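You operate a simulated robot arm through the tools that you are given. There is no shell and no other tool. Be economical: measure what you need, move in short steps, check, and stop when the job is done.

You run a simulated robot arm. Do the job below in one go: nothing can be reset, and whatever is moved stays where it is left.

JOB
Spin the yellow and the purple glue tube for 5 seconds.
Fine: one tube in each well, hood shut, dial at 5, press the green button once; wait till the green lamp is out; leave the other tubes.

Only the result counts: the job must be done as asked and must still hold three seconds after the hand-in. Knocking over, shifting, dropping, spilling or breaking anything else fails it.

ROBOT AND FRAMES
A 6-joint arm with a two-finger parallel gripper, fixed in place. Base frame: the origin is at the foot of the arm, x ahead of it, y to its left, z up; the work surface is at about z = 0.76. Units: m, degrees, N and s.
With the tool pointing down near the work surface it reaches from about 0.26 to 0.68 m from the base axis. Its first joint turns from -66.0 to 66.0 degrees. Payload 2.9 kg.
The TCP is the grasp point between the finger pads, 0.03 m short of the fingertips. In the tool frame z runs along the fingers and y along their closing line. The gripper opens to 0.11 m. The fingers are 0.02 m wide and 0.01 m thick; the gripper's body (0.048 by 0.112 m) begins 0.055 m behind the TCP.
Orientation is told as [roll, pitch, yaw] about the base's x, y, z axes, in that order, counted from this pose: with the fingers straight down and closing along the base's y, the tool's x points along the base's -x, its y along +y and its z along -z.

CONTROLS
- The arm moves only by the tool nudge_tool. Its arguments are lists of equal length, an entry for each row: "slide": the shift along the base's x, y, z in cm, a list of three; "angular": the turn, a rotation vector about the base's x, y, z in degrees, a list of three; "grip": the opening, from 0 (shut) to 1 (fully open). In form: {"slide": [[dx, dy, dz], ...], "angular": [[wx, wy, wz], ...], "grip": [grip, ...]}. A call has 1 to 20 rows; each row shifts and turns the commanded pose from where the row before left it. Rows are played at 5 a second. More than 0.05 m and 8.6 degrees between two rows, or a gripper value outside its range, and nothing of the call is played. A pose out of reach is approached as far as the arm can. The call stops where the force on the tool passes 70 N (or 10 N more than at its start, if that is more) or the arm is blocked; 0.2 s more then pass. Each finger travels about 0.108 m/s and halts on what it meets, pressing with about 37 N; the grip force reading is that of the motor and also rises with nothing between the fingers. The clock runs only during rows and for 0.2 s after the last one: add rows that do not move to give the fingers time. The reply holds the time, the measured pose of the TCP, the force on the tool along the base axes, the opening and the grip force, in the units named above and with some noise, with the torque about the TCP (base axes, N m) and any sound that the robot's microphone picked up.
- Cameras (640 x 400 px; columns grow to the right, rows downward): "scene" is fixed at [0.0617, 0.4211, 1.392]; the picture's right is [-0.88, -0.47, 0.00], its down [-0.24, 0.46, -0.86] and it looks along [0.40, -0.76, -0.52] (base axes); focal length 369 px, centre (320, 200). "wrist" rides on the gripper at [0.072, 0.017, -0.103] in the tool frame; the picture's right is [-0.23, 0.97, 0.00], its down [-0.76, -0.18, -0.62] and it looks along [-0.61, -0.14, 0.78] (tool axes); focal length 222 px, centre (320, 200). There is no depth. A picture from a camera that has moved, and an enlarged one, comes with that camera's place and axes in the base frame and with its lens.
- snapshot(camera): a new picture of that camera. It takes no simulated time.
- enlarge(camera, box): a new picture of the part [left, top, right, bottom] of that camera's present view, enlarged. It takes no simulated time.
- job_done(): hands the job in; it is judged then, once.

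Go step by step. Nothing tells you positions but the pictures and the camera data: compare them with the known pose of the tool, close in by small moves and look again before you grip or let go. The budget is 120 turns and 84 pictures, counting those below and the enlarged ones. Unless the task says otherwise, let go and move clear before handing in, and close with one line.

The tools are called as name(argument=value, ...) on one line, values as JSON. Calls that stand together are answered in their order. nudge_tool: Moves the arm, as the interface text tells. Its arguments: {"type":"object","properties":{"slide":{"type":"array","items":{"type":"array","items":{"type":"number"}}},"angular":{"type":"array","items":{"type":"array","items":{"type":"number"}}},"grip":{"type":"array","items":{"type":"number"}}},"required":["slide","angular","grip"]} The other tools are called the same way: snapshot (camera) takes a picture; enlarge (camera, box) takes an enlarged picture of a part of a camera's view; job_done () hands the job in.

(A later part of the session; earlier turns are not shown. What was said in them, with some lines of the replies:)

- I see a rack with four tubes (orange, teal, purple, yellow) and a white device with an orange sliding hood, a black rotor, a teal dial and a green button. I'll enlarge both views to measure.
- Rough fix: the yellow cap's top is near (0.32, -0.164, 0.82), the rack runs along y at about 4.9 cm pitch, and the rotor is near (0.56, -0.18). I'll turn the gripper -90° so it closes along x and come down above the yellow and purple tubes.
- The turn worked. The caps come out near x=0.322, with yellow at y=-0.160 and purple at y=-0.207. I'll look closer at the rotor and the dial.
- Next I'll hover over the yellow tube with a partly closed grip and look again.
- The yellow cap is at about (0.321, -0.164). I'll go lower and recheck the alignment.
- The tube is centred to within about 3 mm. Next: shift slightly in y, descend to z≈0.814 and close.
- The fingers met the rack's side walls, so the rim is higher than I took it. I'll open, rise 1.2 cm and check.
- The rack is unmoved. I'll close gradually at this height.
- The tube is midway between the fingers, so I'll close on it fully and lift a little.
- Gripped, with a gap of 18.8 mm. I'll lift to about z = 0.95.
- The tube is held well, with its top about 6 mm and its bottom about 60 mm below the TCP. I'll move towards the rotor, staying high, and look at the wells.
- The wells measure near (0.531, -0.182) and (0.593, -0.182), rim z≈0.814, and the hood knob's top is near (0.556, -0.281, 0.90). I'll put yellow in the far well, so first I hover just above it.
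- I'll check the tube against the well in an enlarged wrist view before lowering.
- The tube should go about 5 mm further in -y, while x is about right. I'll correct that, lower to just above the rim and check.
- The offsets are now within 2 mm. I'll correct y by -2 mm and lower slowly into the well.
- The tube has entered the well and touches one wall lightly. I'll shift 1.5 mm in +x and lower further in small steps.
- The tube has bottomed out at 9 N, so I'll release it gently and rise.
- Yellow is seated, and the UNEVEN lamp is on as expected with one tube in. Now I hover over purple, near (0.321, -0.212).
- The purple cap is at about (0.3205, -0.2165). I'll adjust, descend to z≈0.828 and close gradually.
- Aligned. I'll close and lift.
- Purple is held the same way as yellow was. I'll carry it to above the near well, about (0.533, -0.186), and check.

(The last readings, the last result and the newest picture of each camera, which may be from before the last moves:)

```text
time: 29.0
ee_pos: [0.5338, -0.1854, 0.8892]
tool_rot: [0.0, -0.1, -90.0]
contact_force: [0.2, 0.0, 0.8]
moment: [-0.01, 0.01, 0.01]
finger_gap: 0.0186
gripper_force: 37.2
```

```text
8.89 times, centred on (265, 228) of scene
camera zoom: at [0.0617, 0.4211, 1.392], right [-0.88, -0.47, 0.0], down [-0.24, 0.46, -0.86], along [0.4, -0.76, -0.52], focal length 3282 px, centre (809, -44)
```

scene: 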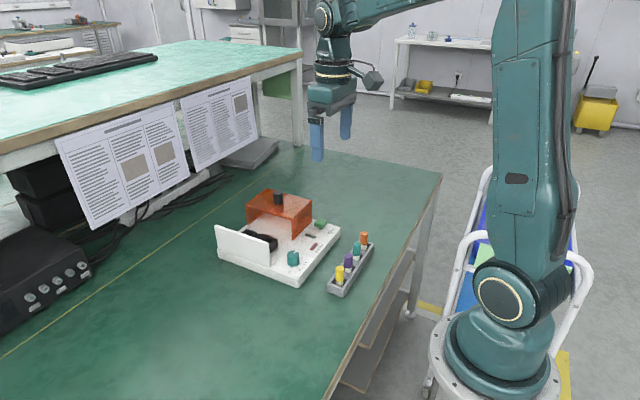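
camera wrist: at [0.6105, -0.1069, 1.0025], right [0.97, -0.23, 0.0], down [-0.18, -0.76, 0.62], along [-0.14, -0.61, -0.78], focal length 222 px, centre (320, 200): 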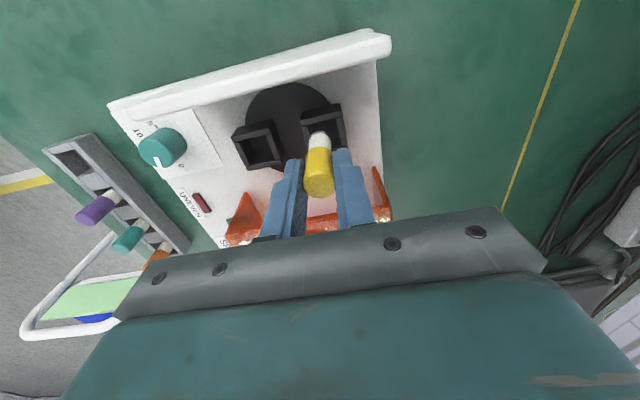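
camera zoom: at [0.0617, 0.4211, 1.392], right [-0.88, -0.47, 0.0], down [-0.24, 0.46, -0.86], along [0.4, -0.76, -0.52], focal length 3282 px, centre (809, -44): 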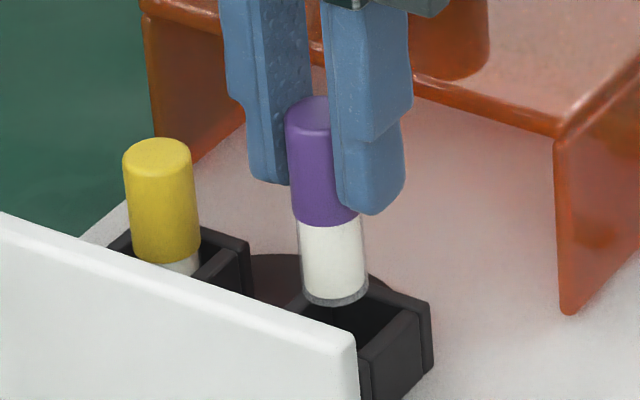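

Aligned in x. I'll correct y by -2.5 mm and lower stepwise.

nudge_tool(slide=[[0, -0.2, 0], [0, 0, -0.5], [0, 0, -0.5], [0, 0, -0.5], [0, 0, -0.4], [0, 0, 0]], angular=[[0, 0, 0], [0, 0, 0], [0, 0, 0], [0, 0, 0], [0, 0, 0], [0, 0, 0]], grip=[0.1, 0.1, 0.1, 0.1, 0.1, 0.1])

enlarge(camera="scene", box=[235, 205, 295, 250])

```text
time: 30.4
ee_pos: [0.5326, -0.1876, 0.8699]
tool_rot: [0.0, 0.0, -90.0]
contact_force: [0.9, -0.7, 0.3]
moment: [0.0, -0.01, -0.01]
finger_gap: 0.0186
gripper_force: 36.9
```

```text
8.89 times, centred on (265, 228) of scene
camera zoom: at [0.0617, 0.4211, 1.392], right [-0.88, -0.47, 0.0], down [-0.24, 0.46, -0.86], along [0.4, -0.76, -0.52], focal length 3282 px, centre (809, -44)
```

zoom: 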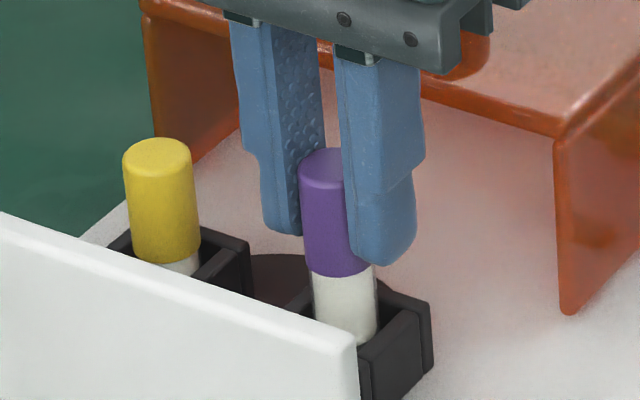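

It's in the well with no contact. I'll lower further.

nudge_tool(slide=[[0, 0, -0.5], [0, 0, -0.5], [0, 0, -0.3], [0, 0, -0.2], [0, 0, 0]], angular=[[0, 0, 0], [0, 0, 0], [0, 0, 0], [0, 0, 0], [0, 0, 0]], grip=[0.1, 0.1, 0.1, 0.1, 0.1])

```text
time: 31.6
ee_pos: [0.5339, -0.1887, 0.8547]
tool_rot: [0.0, 0.1, -90.0]
contact_force: [0.5, 0.3, -0.3]
moment: [0.0, -0.03, -0.01]
finger_gap: 0.0188
gripper_force: 37.0
```

nudge_tool(slide=[[0, 0, -0.2], [0, 0, -0.1], [0, 0, 0]], angular=[[0, 0, 0], [0, 0, 0], [0, 0, 0]], grip=[0.1, 0.1, 0.1])

```text
time: 32.4
ee_pos: [0.5337, -0.187, 0.8535]
tool_rot: [0.1, 0.0, -90.0]
contact_force: [-2.0, 0.1, 8.5]
moment: [0.05, 0.09, 0.03]
finger_gap: 0.019
gripper_force: 36.7
```

It's bottomed out. I'll release and rise.

nudge_tool(slide=[[0, 0, 0.1], [0, 0, 0], [0, 0, 0], [0, 0, 0], [0, 0, 1], [0, 0, 2], [0, 0, 3], [0, 0, 3], [0, 0, 3]], angular=[[0, 0, 0], [0, 0, 0], [0, 0, 0], [0, 0, 0], [0, 0, 0], [0, 0, 0], [0, 0, 0], [0, 0, 0], [0, 0, 0]], grip=[0.1, 0.2, 0.32, 0.32, 0.32, 0.32, 0.32, 0.32, 0.32])

enlarge(camera="scene", box=[210, 170, 340, 290])

enlarge(camera="wrist", box=[140, 60, 460, 240])

```text
time: 34.4
ee_pos: [0.5322, -0.1889, 0.9734]
tool_rot: [0.0, 0.0, -90.0]
contact_force: [-0.2, 0.0, -0.1]
moment: [-0.02, 0.01, -0.04]
finger_gap: 0.0355
gripper_force: 0.0
```

```text
3.33 times, centred on (275, 230) of scene
camera zoom: at [0.0617, 0.4211, 1.392], right [-0.88, -0.47, 0.0], down [-0.24, 0.46, -0.86], along [0.4, -0.76, -0.52], focal length 1231 px, centre (470, 100)
```

zoom: 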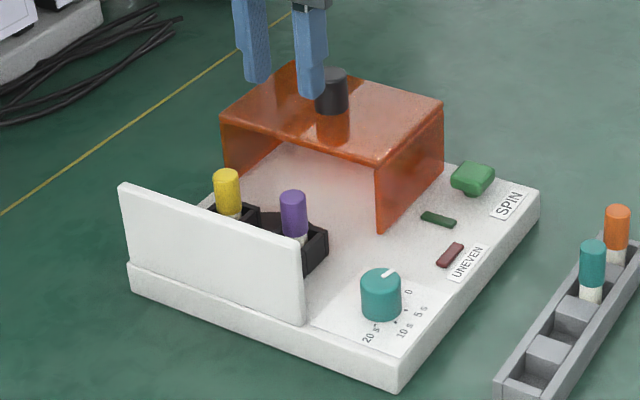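

```text
2.00 times, centred on (300, 150) of wrist
camera zoom: at [0.5489, -0.1148, 1.0771], right [0.97, -0.23, 0.0], down [-0.18, -0.76, 0.62], along [-0.14, -0.61, -0.78], focal length 444 px, centre (360, 300)
```

zoom: 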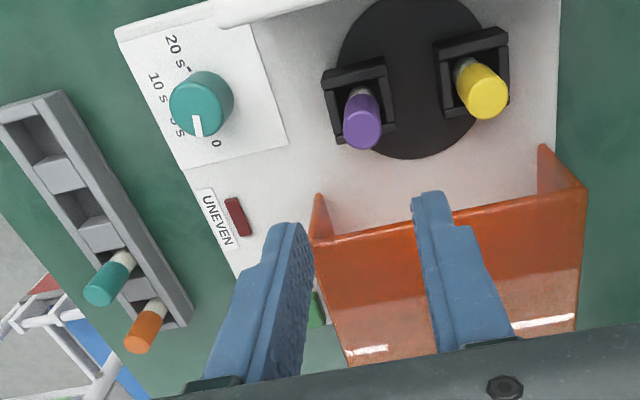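

UNEVEN went off with both tubes seated. Next is the hood: I'll open the grip wider and hover over its knob near (0.556, -0.281).

nudge_tool(slide=[[0.5, -3, 0], [1, -3, 0], [0.9, -3.2, 0], [0, 0, 0]], angular=[[0, 0, 0], [0, 0, 0], [0, 0, 0], [0, 0, 0]], grip=[0.5, 0.55, 0.55, 0.55])

enlarge(camera="wrist", box=[180, 40, 460, 240])

enlarge(camera="scene", box=[220, 140, 330, 240])

```text
time: 35.4
ee_pos: [0.5571, -0.282, 0.9733]
tool_rot: [0.1, 0.0, -89.9]
contact_force: [-1.0, -0.2, -0.5]
moment: [-0.03, 0.02, 0.02]
finger_gap: 0.0601
gripper_force: 0.1
```

```text
2.00 times, centred on (320, 140) of wrist
camera zoom: at [0.5729, -0.2085, 1.0758], right [0.97, -0.23, 0.0], down [-0.18, -0.76, 0.62], along [-0.14, -0.61, -0.78], focal length 444 px, centre (320, 320)
```

zoom: 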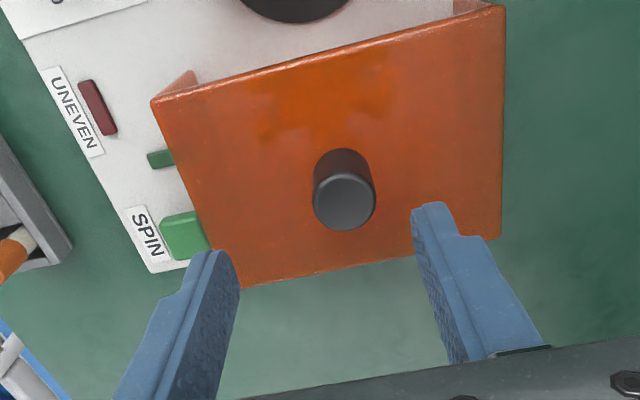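

```text
4.00 times, centred on (275, 190) of scene
camera zoom: at [0.0617, 0.4211, 1.392], right [-0.88, -0.47, 0.0], down [-0.24, 0.46, -0.86], along [0.4, -0.76, -0.52], focal length 1477 px, centre (500, 240)
```

zoom: 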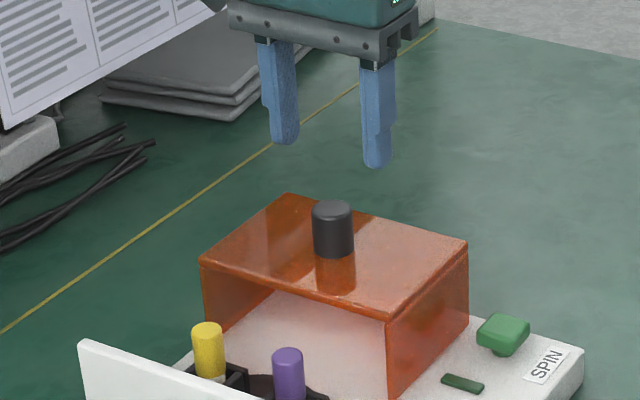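

The knob's top is near (0.564, -0.288, 0.896). I'll move over it, descend so the tips are around z=0.875, and check.

nudge_tool(slide=[[0.7, -0.6, 0], [0, 0, -2.5], [0, 0, -2.5], [0, 0, -1.8], [0, 0, 0]], angular=[[0, 0, 0], [0, 0, 0], [0, 0, 0], [0, 0, 0], [0, 0, 0]], grip=[0.55, 0.55, 0.55, 0.55, 0.55])

enlarge(camera="wrist", box=[180, 60, 460, 240])

enlarge(camera="scene", box=[220, 140, 330, 240])

```text
time: 36.6
ee_pos: [0.5644, -0.2871, 0.9046]
tool_rot: [0.0, 0.0, -90.0]
contact_force: [0.1, 0.3, 0.4]
moment: [-0.04, 0.05, 0.04]
finger_gap: 0.0606
gripper_force: 0.0
```

```text
2.22 times, centred on (320, 150) of wrist
camera zoom: at [0.5806, -0.2135, 1.0076], right [0.97, -0.23, 0.0], down [-0.18, -0.76, 0.62], along [-0.14, -0.61, -0.78], focal length 494 px, centre (320, 311)
```

zoom: 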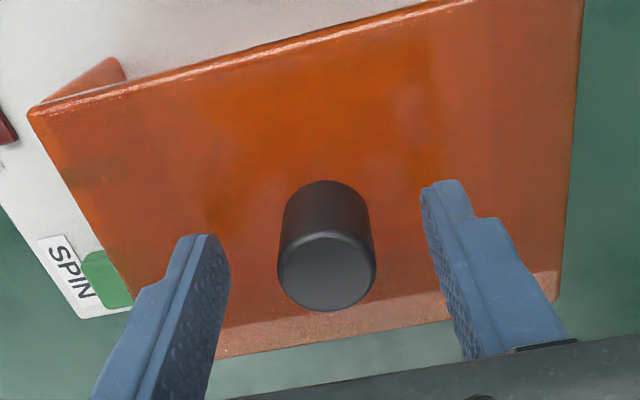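

```text
4.00 times, centred on (275, 190) of scene
camera zoom: at [0.0617, 0.4211, 1.392], right [-0.88, -0.47, 0.0], down [-0.24, 0.46, -0.86], along [0.4, -0.76, -0.52], focal length 1477 px, centre (500, 240)
```

zoom: 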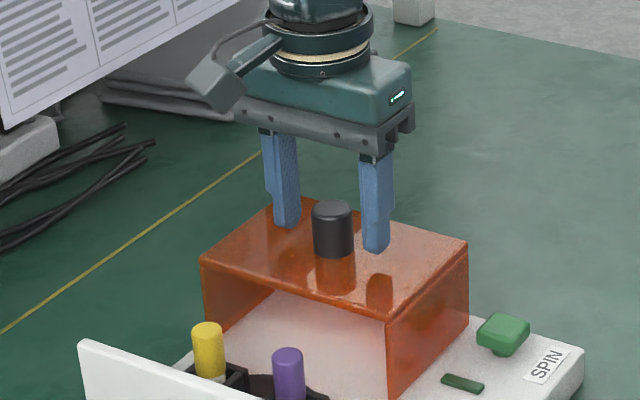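

The knob is centred between the fingers, so I'll close on it.

nudge_tool(slide=[[0, 0, 0], [0, 0, 0], [0, 0, 0], [0, 0, 0]], angular=[[0, 0, 0], [0, 0, 0], [0, 0, 0], [0, 0, 0]], grip=[0.4, 0.25, 0.15, 0.15])

```text
time: 37.6
ee_pos: [0.5654, -0.287, 0.904]
tool_rot: [0.1, -0.1, -89.9]
contact_force: [14.9, 0.1, -5.0]
moment: [-0.3, 0.11, 0.06]
finger_gap: 0.0271
gripper_force: 44.9
```

Gripped with a small side force, so I'll shift 1 mm in +x and try a short slide of 1 cm in +y.

nudge_tool(slide=[[0.1, 0, 0], [0, 0.3, 0], [0, 0.3, 0], [0, 0.4, 0], [0, 0, 0]], angular=[[0, 0, 0], [0, 0, 0], [0, 0, 0], [0, 0, 0], [0, 0, 0]], grip=[0.15, 0.15, 0.15, 0.15, 0.15])

enlarge(camera="scene", box=[200, 150, 360, 290])

```text
time: 38.8
ee_pos: [0.5654, -0.2763, 0.9052]
tool_rot: [0.0, 0.0, -90.0]
contact_force: [6.3, -0.8, -4.1]
moment: [-0.07, -0.71, -0.03]
finger_gap: 0.0273
gripper_force: 44.7
```

```text
2.86 times, centred on (280, 220) of scene
camera zoom: at [0.0619, 0.421, 1.392], right [-0.88, -0.47, 0.0], down [-0.24, 0.46, -0.86], along [0.4, -0.76, -0.52], focal length 1055 px, centre (434, 143)
```

zoom: 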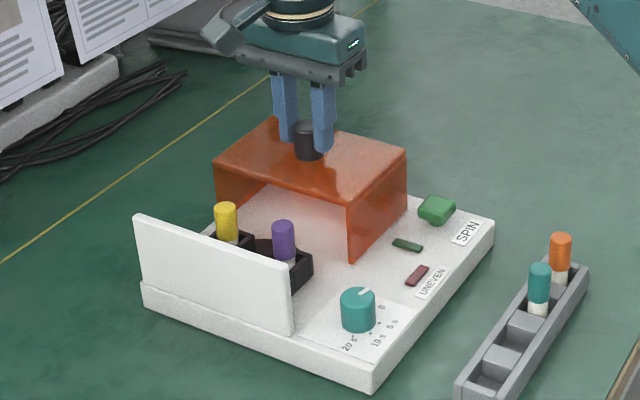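

The hood slides freely along +y. I'll continue 7 cm.

nudge_tool(slide=[[0, 1, 0], [0, 1, 0], [0, 1, 0], [0, 1, 0], [0, 1, 0], [0, 1, 0], [0, 1, 0], [0, 0, 0]], angular=[[0, 0, 0], [0, 0, 0], [0, 0, 0], [0, 0, 0], [0, 0, 0], [0, 0, 0], [0, 0, 0], [0, 0, 0]], grip=[0.15, 0.15, 0.15, 0.15, 0.15, 0.15, 0.15, 0.15])

enlarge(camera="scene", box=[200, 150, 360, 290])

```text
time: 40.6
ee_pos: [0.565, -0.2061, 0.9043]
tool_rot: [0.0, 0.0, -90.0]
contact_force: [1.1, -0.1, -5.2]
moment: [-0.1, -0.55, -0.02]
finger_gap: 0.0271
gripper_force: 45.3
```

```text
2.86 times, centred on (280, 220) of scene
camera zoom: at [0.0618, 0.4211, 1.392], right [-0.88, -0.47, 0.0], down [-0.24, 0.46, -0.86], along [0.4, -0.76, -0.52], focal length 1055 px, centre (434, 143)
```

zoom: 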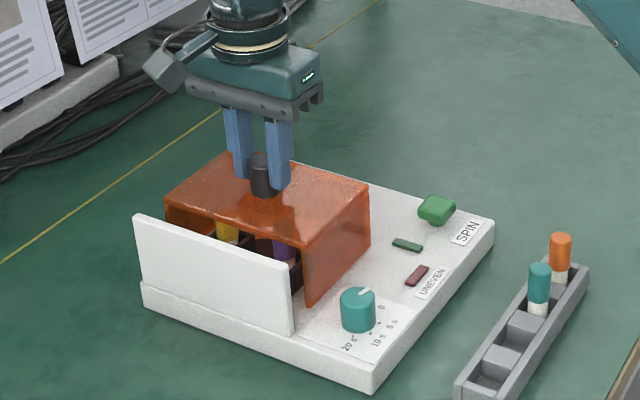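

About 2 cm remain, so I'll go on in smaller steps.

nudge_tool(slide=[[0, 0.5, 0], [0, 0.5, 0], [0, 0.3, 0], [0, 0, 0]], angular=[[0, 0, 0], [0, 0, 0], [0, 0, 0], [0, 0, 0]], grip=[0.15, 0.15, 0.15, 0.15])

enlarge(camera="scene", box=[220, 180, 320, 270])

```text
time: 41.6
ee_pos: [0.5647, -0.1936, 0.904]
tool_rot: [0.0, -0.1, -90.0]
contact_force: [7.1, 0.4, -6.1]
moment: [0.01, 0.34, -0.01]
finger_gap: 0.0272
gripper_force: 45.2
```

```text
4.44 times, centred on (270, 225) of scene
camera zoom: at [0.062, 0.4211, 1.392], right [-0.88, -0.47, 0.0], down [-0.24, 0.46, -0.86], along [0.4, -0.76, -0.52], focal length 1641 px, centre (542, 89)
```

zoom: 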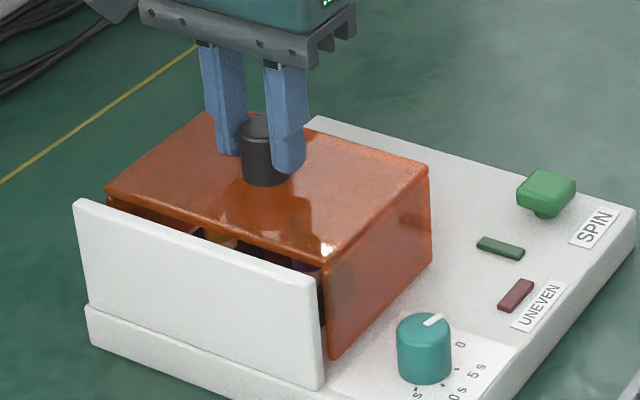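

nudge_tool(slide=[[0, 0.3, 0], [0, 0.3, 0], [0, 0, 0]], angular=[[0, 0, 0], [0, 0, 0], [0, 0, 0]], grip=[0.15, 0.15, 0.15])

```text
time: 42.4
ee_pos: [0.5652, -0.1882, 0.9049]
tool_rot: [0.0, 0.0, -90.0]
contact_force: [3.5, 0.5, -7.2]
moment: [-0.04, -0.61, 0.06]
finger_gap: 0.0271
gripper_force: 44.6
```

nudge_tool(slide=[[0, 0.2, 0], [0, 0.2, 0], [0, 0.2, 0], [0, 0, 0]], angular=[[0, 0, 0], [0, 0, 0], [0, 0, 0], [0, 0, 0]], grip=[0.15, 0.15, 0.15, 0.15])

enlarge(camera="scene", box=[220, 180, 320, 270])

```text
time: 43.4
ee_pos: [0.5658, -0.1817, 0.9051]
tool_rot: [0.0, 0.0, -90.1]
contact_force: [0.0, -3.7, -4.3]
moment: [0.39, -0.47, 0.09]
finger_gap: 0.0271
gripper_force: 44.9
```

```text
4.44 times, centred on (270, 225) of scene
camera zoom: at [0.0618, 0.4209, 1.3921], right [-0.88, -0.47, 0.0], down [-0.24, 0.46, -0.86], along [0.4, -0.76, -0.52], focal length 1641 px, centre (542, 89)
```

zoom: 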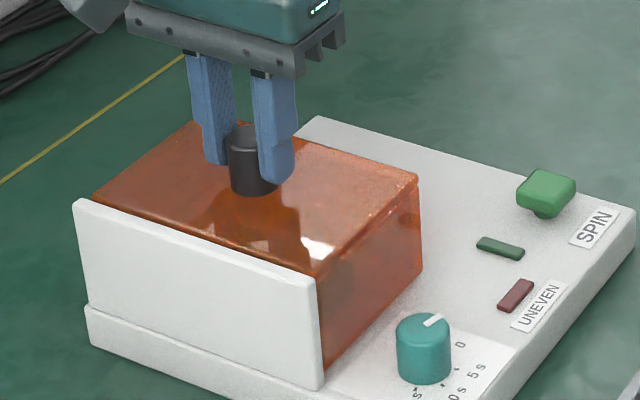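

Contact is starting and the hood is against the panel. A slight extra push will make sure it is seated.

nudge_tool(slide=[[0, 0.1, 0], [0, 0.1, 0], [0, 0, 0]], angular=[[0, 0, 0], [0, 0, 0], [0, 0, 0]], grip=[0.15, 0.15, 0.15])

enlarge(camera="scene", box=[220, 180, 320, 270])

```text
time: 44.2
ee_pos: [0.5654, -0.1804, 0.9048]
tool_rot: [0.1, -0.1, -90.3]
contact_force: [5.1, -22.1, -7.4]
moment: [-0.52, 0.38, -0.05]
finger_gap: 0.0274
gripper_force: 45.5
```

```text
4.44 times, centred on (270, 225) of scene
camera zoom: at [0.062, 0.4205, 1.3922], right [-0.88, -0.47, 0.0], down [-0.24, 0.46, -0.86], along [0.4, -0.76, -0.52], focal length 1641 px, centre (542, 89)
```

zoom: 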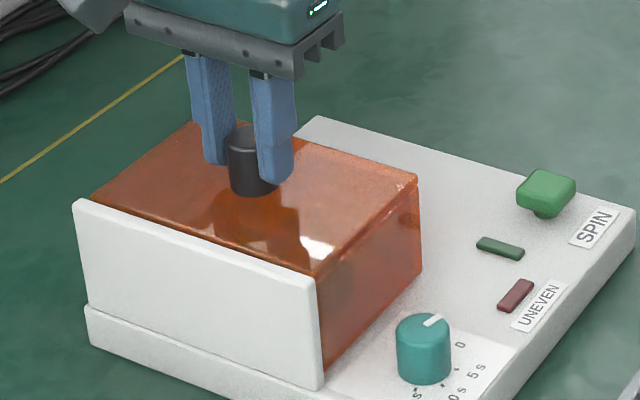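

The hood is shut: it hit the stop at 22 N. I'll release the knob and rise.

nudge_tool(slide=[[0, 0, 0], [0, 0, 0], [0, 0, 0], [0, 0, 2], [0, 0, 3], [0, 0, 3], [0, 0, 0]], angular=[[0, 0, 0], [0, 0, 0], [0, 0, 0], [0, 0, 0], [0, 0, 0], [0, 0, 0], [0, 0, 0]], grip=[0.3, 0.5, 0.5, 0.5, 0.5, 0.5, 0.5])

enlarge(camera="scene", box=[210, 170, 350, 290])

enlarge(camera="wrist", box=[100, 20, 420, 220])

```text
time: 45.8
ee_pos: [0.5665, -0.1793, 0.9845]
tool_rot: [0.0, 0.0, -90.0]
contact_force: [-0.2, 0.0, -0.4]
moment: [0.0, -0.01, 0.02]
finger_gap: 0.0549
gripper_force: 0.0
```

```text
3.33 times, centred on (280, 230) of scene
camera zoom: at [0.0617, 0.4211, 1.392], right [-0.88, -0.47, 0.0], down [-0.24, 0.46, -0.86], along [0.4, -0.76, -0.52], focal length 1231 px, centre (453, 100)
```

zoom: 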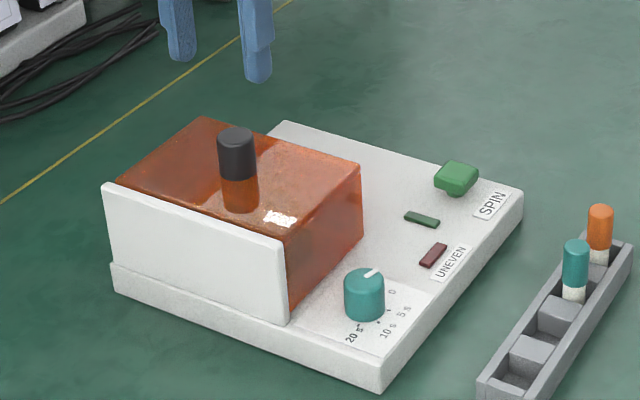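

```text
2.00 times, centred on (260, 120) of wrist
camera zoom: at [0.5823, -0.1054, 1.0884], right [0.97, -0.23, 0.0], down [-0.18, -0.76, 0.62], along [-0.14, -0.61, -0.78], focal length 444 px, centre (440, 360)
```

zoom: 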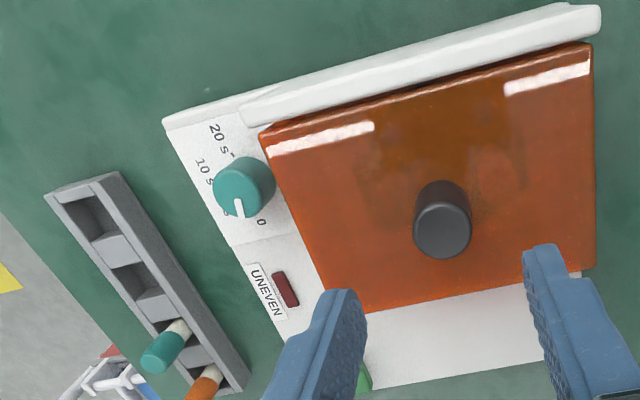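

The hood is shut. The dial's top is near (0.4445, -0.166, 0.817). I'll put the wrist camera almost straight above the dial to read the pointer and the scale.

nudge_tool(slide=[[-4, -1, 0], [-4, -1, 0], [-4, -1.5, -1], [-1.6, -1, -2.5], [0, 0, -2.5], [0, 0, 0]], angular=[[0, 0, 0], [0, 0, 0], [0, 0, 0], [0, 0, 0], [0, 0, 0], [0, 0, 0]], grip=[0.5, 0.5, 0.5, 0.5, 0.5, 0.5])

enlarge(camera="wrist", box=[240, 0, 400, 110])

```text
time: 47.2
ee_pos: [0.4288, -0.2246, 0.9238]
tool_rot: [0.0, 0.0, -90.1]
contact_force: [0.6, 0.1, -0.2]
moment: [0.03, 0.01, 0.0]
finger_gap: 0.0551
gripper_force: 0.1
```

```text
3.64 times, centred on (320, 55) of wrist
camera zoom: at [0.4453, -0.151, 1.0277], right [0.97, -0.23, 0.0], down [-0.18, -0.76, 0.62], along [-0.14, -0.61, -0.78], focal length 808 px, centre (320, 727)
```

zoom: 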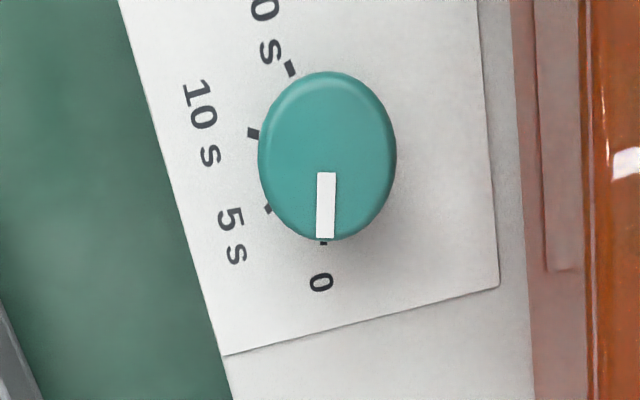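

The pointer is at 0, and the ticks are about 50° apart at 254°, 204°, 153° and 105°. So the dial, centred near (0.4445, -0.165), must turn -50°. I'll hover over it with yaw about -35°.

nudge_tool(slide=[[0.4, 1.2, 0], [0.4, 1.2, 0], [0.4, 1.2, 0], [0.4, 1.2, 0], [0, 1.1, 0], [0, 0, -1], [0, 0, -2], [0, 0, 0]], angular=[[0, 0, 8], [0, 0, 8], [0, 0, 8], [0, 0, 8], [0, 0, 8], [0, 0, 8], [0, 0, 7], [0, 0, 0]], grip=[0.42, 0.42, 0.42, 0.42, 0.42, 0.42, 0.42, 0.42])

enlarge(camera="wrist", box=[220, 60, 420, 220])

enlarge(camera="scene", box=[250, 180, 350, 280])

```text
time: 49.0
ee_pos: [0.444, -0.1647, 0.8945]
tool_rot: [0.0, 0.0, -34.8]
contact_force: [0.4, 0.2, -0.2]
moment: [0.0, -0.03, 0.01]
finger_gap: 0.0462
gripper_force: 0.0
```

```text
2.50 times, centred on (320, 140) of wrist
camera zoom: at [0.3949, -0.1095, 0.9982], right [0.74, 0.67, 0.0], down [0.52, -0.58, 0.62], along [0.42, -0.46, -0.78], focal length 555 px, centre (320, 350)
```

zoom: 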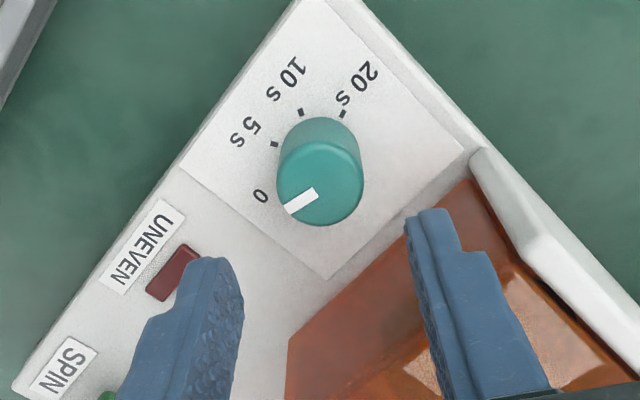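

```text
4.00 times, centred on (300, 230) of scene
camera zoom: at [0.0617, 0.4211, 1.392], right [-0.88, -0.47, 0.0], down [-0.24, 0.46, -0.86], along [0.4, -0.76, -0.52], focal length 1477 px, centre (400, 80)
```

zoom: 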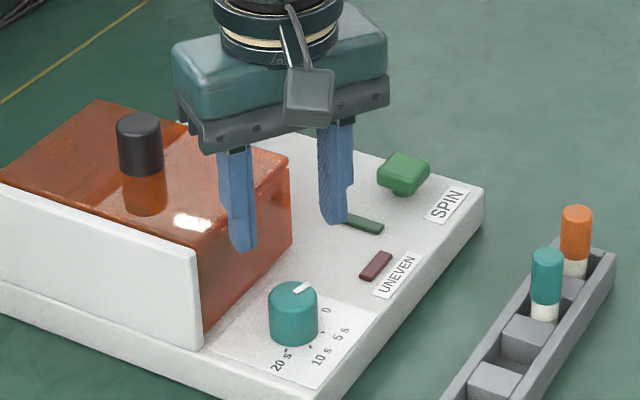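

The dial is centred under the gripper. I'll lower to z≈0.832 and close on it.

nudge_tool(slide=[[0.1, 0, -2], [0, 0, -2], [0, 0, -1.2], [0, 0, -1], [0, 0, 0]], angular=[[0, 0, 0], [0, 0, 0], [0, 0, 0], [0, 0, 0], [0, 0, 0]], grip=[0.42, 0.42, 0.42, 0.42, 0.42])

enlarge(camera="scene", box=[250, 180, 350, 280])

enlarge(camera="wrist", box=[220, 80, 420, 240])

```text
time: 50.2
ee_pos: [0.4457, -0.1658, 0.8335]
tool_rot: [0.1, 0.0, -35.0]
contact_force: [0.3, 0.2, 0.2]
moment: [-0.02, 0.01, -0.01]
finger_gap: 0.0465
gripper_force: 0.0
```

```text
4.00 times, centred on (300, 230) of scene
camera zoom: at [0.0617, 0.4211, 1.392], right [-0.88, -0.47, 0.0], down [-0.24, 0.46, -0.86], along [0.4, -0.76, -0.52], focal length 1477 px, centre (400, 80)
```

zoom: 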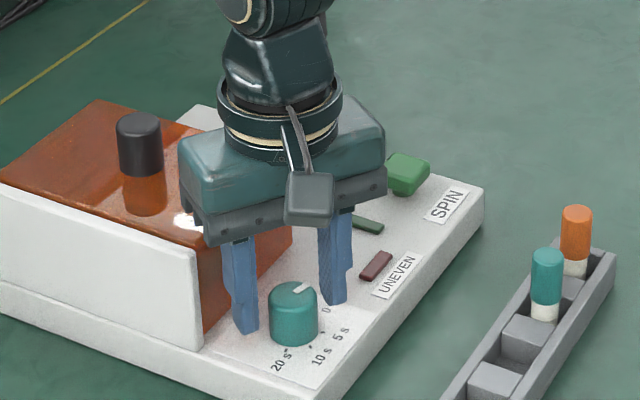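

```text
2.50 times, centred on (320, 160) of wrist
camera zoom: at [0.3967, -0.1091, 0.9365], right [0.74, 0.67, 0.0], down [0.52, -0.58, 0.62], along [0.42, -0.46, -0.78], focal length 555 px, centre (320, 300)
```

zoom: 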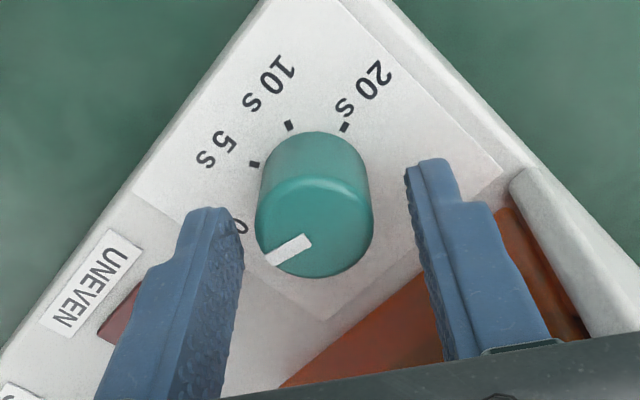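

nudge_tool(slide=[[0, 0, 0], [0, 0, 0], [0, 0, 0], [0, 0, 0]], angular=[[0, 0, 0], [0, 0, 0], [0, 0, 0], [0, 0, 0]], grip=[0.3, 0.2, 0.2, 0.2])

```text
time: 51.2
ee_pos: [0.4464, -0.166, 0.8341]
tool_rot: [-0.1, 0.0, -35.1]
contact_force: [-4.4, -7.9, -1.6]
moment: [-0.23, -0.02, 0.01]
finger_gap: 0.0295
gripper_force: 45.4
```

The dial is gripped. I'll turn it -50° about the vertical.

nudge_tool(slide=[[-0.05, -0.08, 0], [0, 0, 0], [0, 0, 0], [0, 0, 0], [0, 0, 0], [0, 0, 0], [0, 0, 0], [0, 0, 0], [0, 0, 0], [0, 0, 0]], angular=[[0, 0, 0], [0, 0, -6.25], [0, 0, -6.25], [0, 0, -6.25], [0, 0, -6.25], [0, 0, -6.25], [0, 0, -6.25], [0, 0, -6.25], [0, 0, -6.25], [0, 0, 0]], grip=[0.2, 0.2, 0.2, 0.2, 0.2, 0.2, 0.2, 0.2, 0.2, 0.2])

enlarge(camera="scene", box=[250, 180, 350, 280])

enlarge(camera="wrist", box=[220, 80, 420, 240])

```text
time: 53.4
ee_pos: [0.445, -0.1671, 0.8338]
tool_rot: [-0.3, 0.0, -85.2]
contact_force: [-20.7, -15.0, 16.6]
moment: [0.85, 0.4, 0.08]
finger_gap: 0.0295
gripper_force: 45.4
```

```text
4.00 times, centred on (300, 230) of scene
camera zoom: at [0.061, 0.4208, 1.3921], right [-0.88, -0.47, 0.0], down [-0.24, 0.46, -0.86], along [0.4, -0.76, -0.52], focal length 1477 px, centre (400, 80)
```

zoom: 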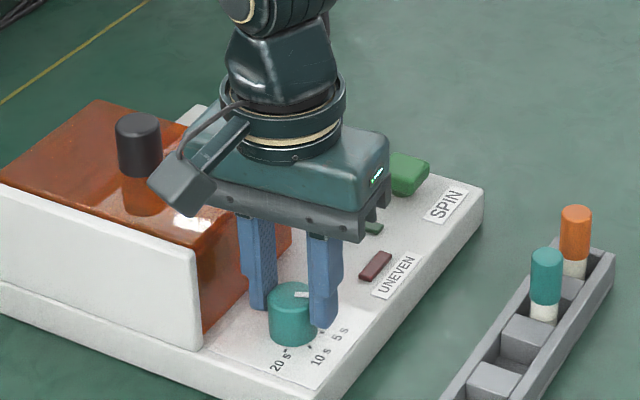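

```text
2.50 times, centred on (320, 160) of wrist
camera zoom: at [0.4553, -0.0924, 0.9363], right [0.99, -0.15, 0.0], down [-0.11, -0.77, 0.62], along [-0.09, -0.62, -0.78], focal length 555 px, centre (320, 300)
```

zoom: 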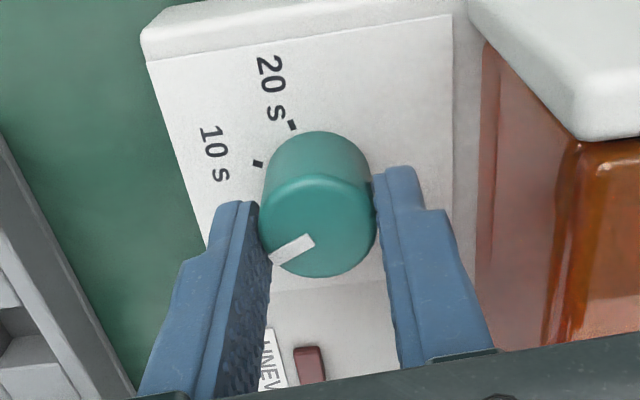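

The dial turned with the gripper. I'll release, rise and check the reading from above.

nudge_tool(slide=[[0, 0, 0], [0, 0, 0], [0, 0, 0], [0, 0, 2], [0, 0, 2.5], [-0.5, -2, 2.5], [-1, -3.8, 2], [0, 0, 0]], angular=[[0, 0, 0], [0, 0, 0], [0, 0, 0], [0, 0, 0], [0, 0, 0], [0, 0, -2.5], [0, 0, -2.5], [0, 0, 0]], grip=[0.3, 0.42, 0.42, 0.42, 0.42, 0.42, 0.42, 0.42])

enlarge(camera="wrist", box=[240, 0, 400, 110])

enlarge(camera="scene", box=[210, 170, 370, 290])

```text
time: 55.2
ee_pos: [0.4308, -0.2237, 0.9224]
tool_rot: [-0.1, 0.0, -90.0]
contact_force: [-0.6, 0.2, 0.5]
moment: [-0.02, 0.01, 0.01]
finger_gap: 0.0463
gripper_force: 0.1
```

```text
3.64 times, centred on (320, 55) of wrist
camera zoom: at [0.4477, -0.1504, 1.027], right [0.97, -0.23, 0.0], down [-0.18, -0.76, 0.62], along [-0.14, -0.61, -0.78], focal length 808 px, centre (320, 727)
```

zoom: 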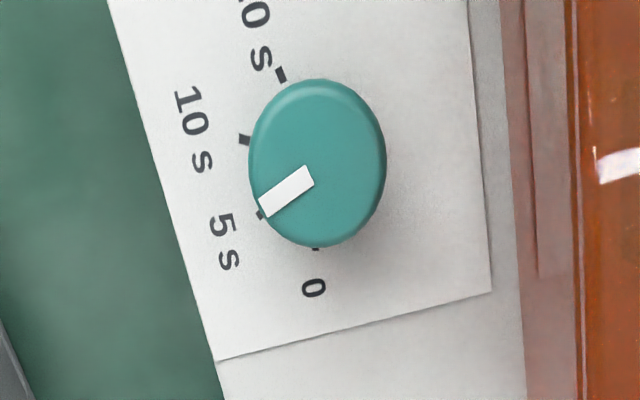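

```text
3.33 times, centred on (290, 230) of scene
camera zoom: at [0.0617, 0.4211, 1.392], right [-0.88, -0.47, 0.0], down [-0.24, 0.46, -0.86], along [0.4, -0.76, -0.52], focal length 1231 px, centre (420, 100)
```

zoom: 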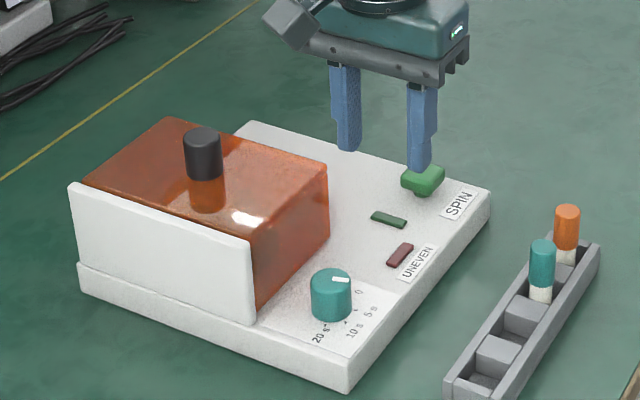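

The pointer is right on 5 s and the hood is still shut. Next I close the fingers and hover over the green button near (0.453, -0.326).

nudge_tool(slide=[[0.7, -3, 0], [0.7, -3.6, 0], [0.8, -3.6, 0], [0, 0, -2], [0, 0, -1.5], [0, 0, 0]], angular=[[0, 0, 0], [0, 0, 0], [0, 0, 0], [0, 0, 0], [0, 0, 0], [0, 0, 0]], grip=[0.3, 0.2, 0.1, 0, 0, 0])

enlarge(camera="wrist", box=[220, 60, 420, 220])

enlarge(camera="scene", box=[290, 170, 370, 250])

```text
time: 56.6
ee_pos: [0.4531, -0.3264, 0.8876]
tool_rot: [-0.1, 0.0, -90.0]
contact_force: [0.4, -0.6, -0.1]
moment: [0.02, 0.01, 0.01]
finger_gap: 0.0
gripper_force: 37.0
```

```text
2.50 times, centred on (320, 140) of wrist
camera zoom: at [0.47, -0.2529, 0.9908], right [0.97, -0.23, 0.0], down [-0.18, -0.76, 0.62], along [-0.14, -0.61, -0.78], focal length 555 px, centre (320, 350)
```

zoom: 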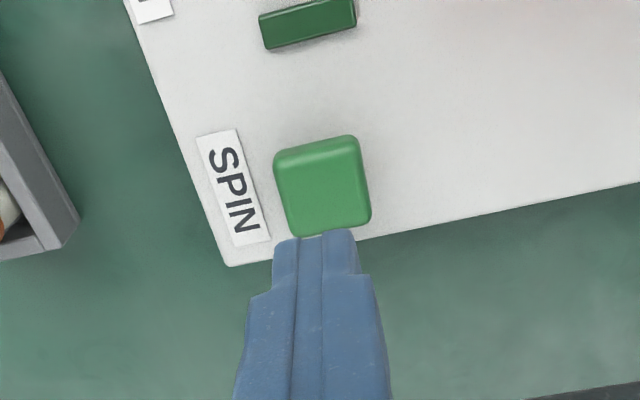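

```text
5.00 times, centred on (330, 210) of scene
camera zoom: at [0.0617, 0.4211, 1.392], right [-0.88, -0.47, 0.0], down [-0.24, 0.46, -0.86], along [0.4, -0.76, -0.52], focal length 1846 px, centre (270, 150)
```

zoom: 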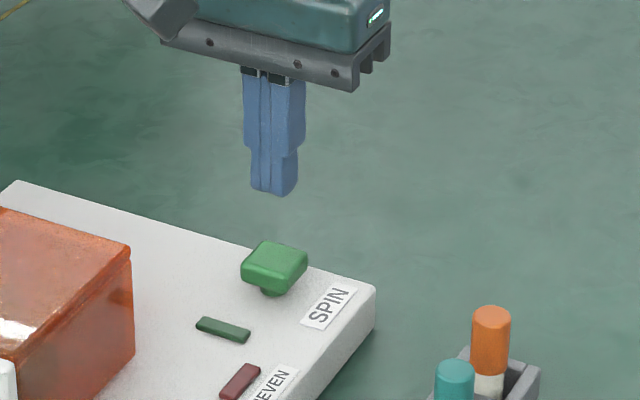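

I'm centred over the button, whose top is at about z=0.81. I'll lower most of the way, then press in small steps.

nudge_tool(slide=[[0, 0, -1.5], [0, 0, -1.5], [0, 0, -0.5], [0, 0, -0.3], [0, 0, 0]], angular=[[0, 0, 0], [0, 0, 0], [0, 0, 0], [0, 0, 0], [0, 0, 0]], grip=[0, 0, 0, 0, 0])

enlarge(camera="scene", box=[290, 170, 370, 250])

```text
time: 57.8
ee_pos: [0.4529, -0.3253, 0.8493]
tool_rot: [0.0, 0.0, -89.9]
contact_force: [0.2, -0.8, 0.0]
moment: [0.01, 0.03, 0.03]
finger_gap: 0.0
gripper_force: 37.0
```

```text
5.00 times, centred on (330, 210) of scene
camera zoom: at [0.0617, 0.4211, 1.392], right [-0.88, -0.47, 0.0], down [-0.24, 0.46, -0.86], along [0.4, -0.76, -0.52], focal length 1846 px, centre (270, 150)
```

zoom: 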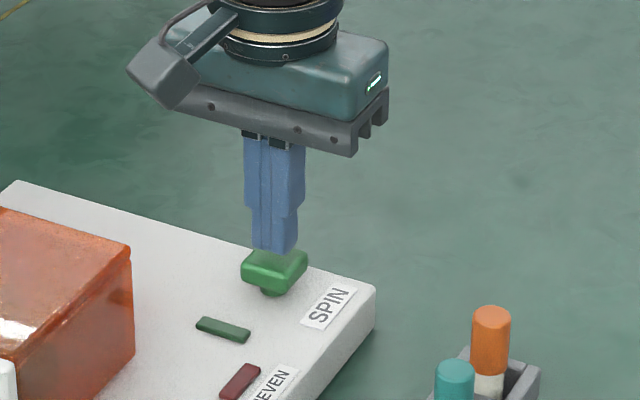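

nudge_tool(slide=[[0, 0, -0.2], [0, 0, -0.2], [0, 0, -0.2], [0, 0, -0.2]], angular=[[0, 0, 0], [0, 0, 0], [0, 0, 0], [0, 0, 0]], grip=[0, 0, 0, 0])

```text
time: 58.8
ee_pos: [0.4528, -0.3265, 0.8422]
tool_rot: [0.1, 0.0, -90.0]
contact_force: [-0.2, -0.6, 0.8]
moment: [-0.03, 0.03, -0.01]
finger_gap: 0.0
gripper_force: 36.9
```

nudge_tool(slide=[[0, 0, -0.15], [0, 0, -0.15], [0, 0, -0.1]], angular=[[0, 0, 0], [0, 0, 0], [0, 0, 0]], grip=[0, 0, 0])

enlarge(camera="scene", box=[290, 170, 370, 250])

```text
time: 59.6
ee_pos: [0.4523, -0.326, 0.8367]
tool_rot: [0.0, 0.0, -90.0]
contact_force: [-0.9, -0.1, 3.1]
moment: [0.01, -0.02, -0.05]
finger_gap: 0.0
gripper_force: 36.9
heard: click
```

```text
5.00 times, centred on (330, 210) of scene
camera zoom: at [0.0616, 0.4211, 1.392], right [-0.88, -0.47, 0.0], down [-0.24, 0.46, -0.86], along [0.4, -0.76, -0.52], focal length 1846 px, centre (270, 150)
```

zoom: 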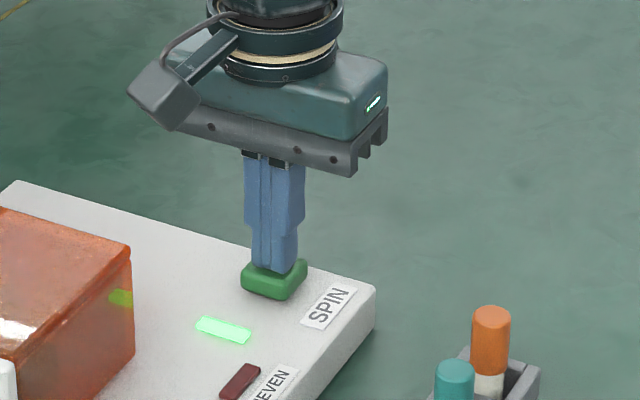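

The button clicked and the green lamp is on. I'll lift clear and wait about 3.5 s, then check.

nudge_tool(slide=[[0, 0, 2], [0, 0, 3], [0, 0, 4], [0, 0, 3], [0, 0, 0], [0, 0, 0], [0, 0, 0], [0, 0, 0], [0, 0, 0], [0, 0, 0], [0, 0, 0], [0, 0, 0], [0, 0, 0], [0, 0, 0], [0, 0, 0], [0, 0, 0], [0, 0, 0]], angular=[[0, 0, 0], [0, 0, 0], [0, 0, 0], [0, 0, 0], [0, 0, 0], [0, 0, 0], [0, 0, 0], [0, 0, 0], [0, 0, 0], [0, 0, 0], [0, 0, 0], [0, 0, 0], [0, 0, 0], [0, 0, 0], [0, 0, 0], [0, 0, 0], [0, 0, 0]], grip=[0, 0, 0, 0, 0, 0, 0, 0, 0, 0, 0, 0, 0, 0, 0, 0, 0])

enlarge(camera="scene", box=[210, 170, 370, 290])

```text
time: 63.2
ee_pos: [0.4533, -0.3246, 0.9577]
tool_rot: [0.0, 0.0, -90.0]
contact_force: [0.0, -1.0, 0.1]
moment: [0.0, -0.02, 0.01]
finger_gap: 0.0
gripper_force: 37.1
```

```text
3.33 times, centred on (290, 230) of scene
camera zoom: at [0.0617, 0.4211, 1.392], right [-0.88, -0.47, 0.0], down [-0.24, 0.46, -0.86], along [0.4, -0.76, -0.52], focal length 1231 px, centre (420, 100)
```

zoom: 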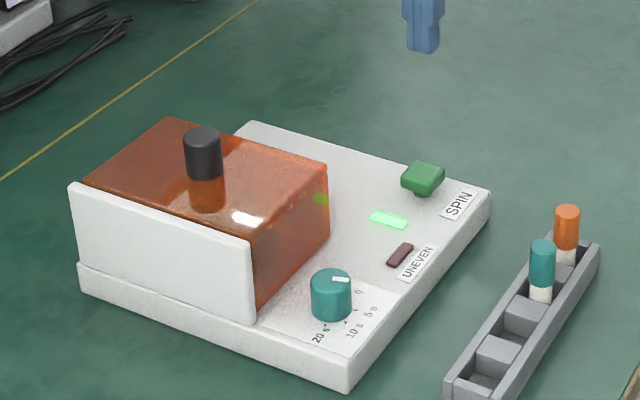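

The spin is running and the lamp is still on. I'll wait a few more seconds.

nudge_tool(slide=[[0, 0, 0], [0, 0, 0], [0, 0, 0], [0, 0, 0], [0, 0, 0], [0, 0, 0], [0, 0, 0], [0, 0, 0], [0, 0, 0], [0, 0, 0], [0, 0, 0], [0, 0, 0], [0, 0, 0], [0, 0, 0], [0, 0, 0]], angular=[[0, 0, 0], [0, 0, 0], [0, 0, 0], [0, 0, 0], [0, 0, 0], [0, 0, 0], [0, 0, 0], [0, 0, 0], [0, 0, 0], [0, 0, 0], [0, 0, 0], [0, 0, 0], [0, 0, 0], [0, 0, 0], [0, 0, 0]], grip=[0, 0, 0, 0, 0, 0, 0, 0, 0, 0, 0, 0, 0, 0, 0])

enlarge(camera="scene", box=[210, 170, 370, 290])

```text
time: 66.4
ee_pos: [0.4533, -0.326, 0.9582]
tool_rot: [-0.1, 0.0, -89.9]
contact_force: [0.7, 0.8, 0.3]
moment: [0.0, 0.01, -0.05]
finger_gap: 0.0
gripper_force: 37.1
```

```text
3.33 times, centred on (290, 230) of scene
camera zoom: at [0.0617, 0.4211, 1.392], right [-0.88, -0.47, 0.0], down [-0.24, 0.46, -0.86], along [0.4, -0.76, -0.52], focal length 1231 px, centre (420, 100)
```

zoom: 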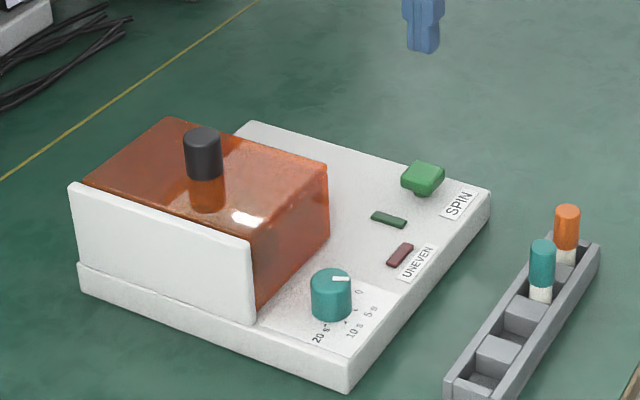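

The green lamp is out, the hood is shut, the dial is at 5, and the other tubes are untouched. The arm is clear, so I'm handing in.

job_done()

```text
The job is handed in.
```

The yellow and purple tubes were spun for 5 seconds: one in each well, hood shut, dial at 5, button pressed once. The green lamp went out before hand-in, and the teal and orange tubes stayed in the rack.
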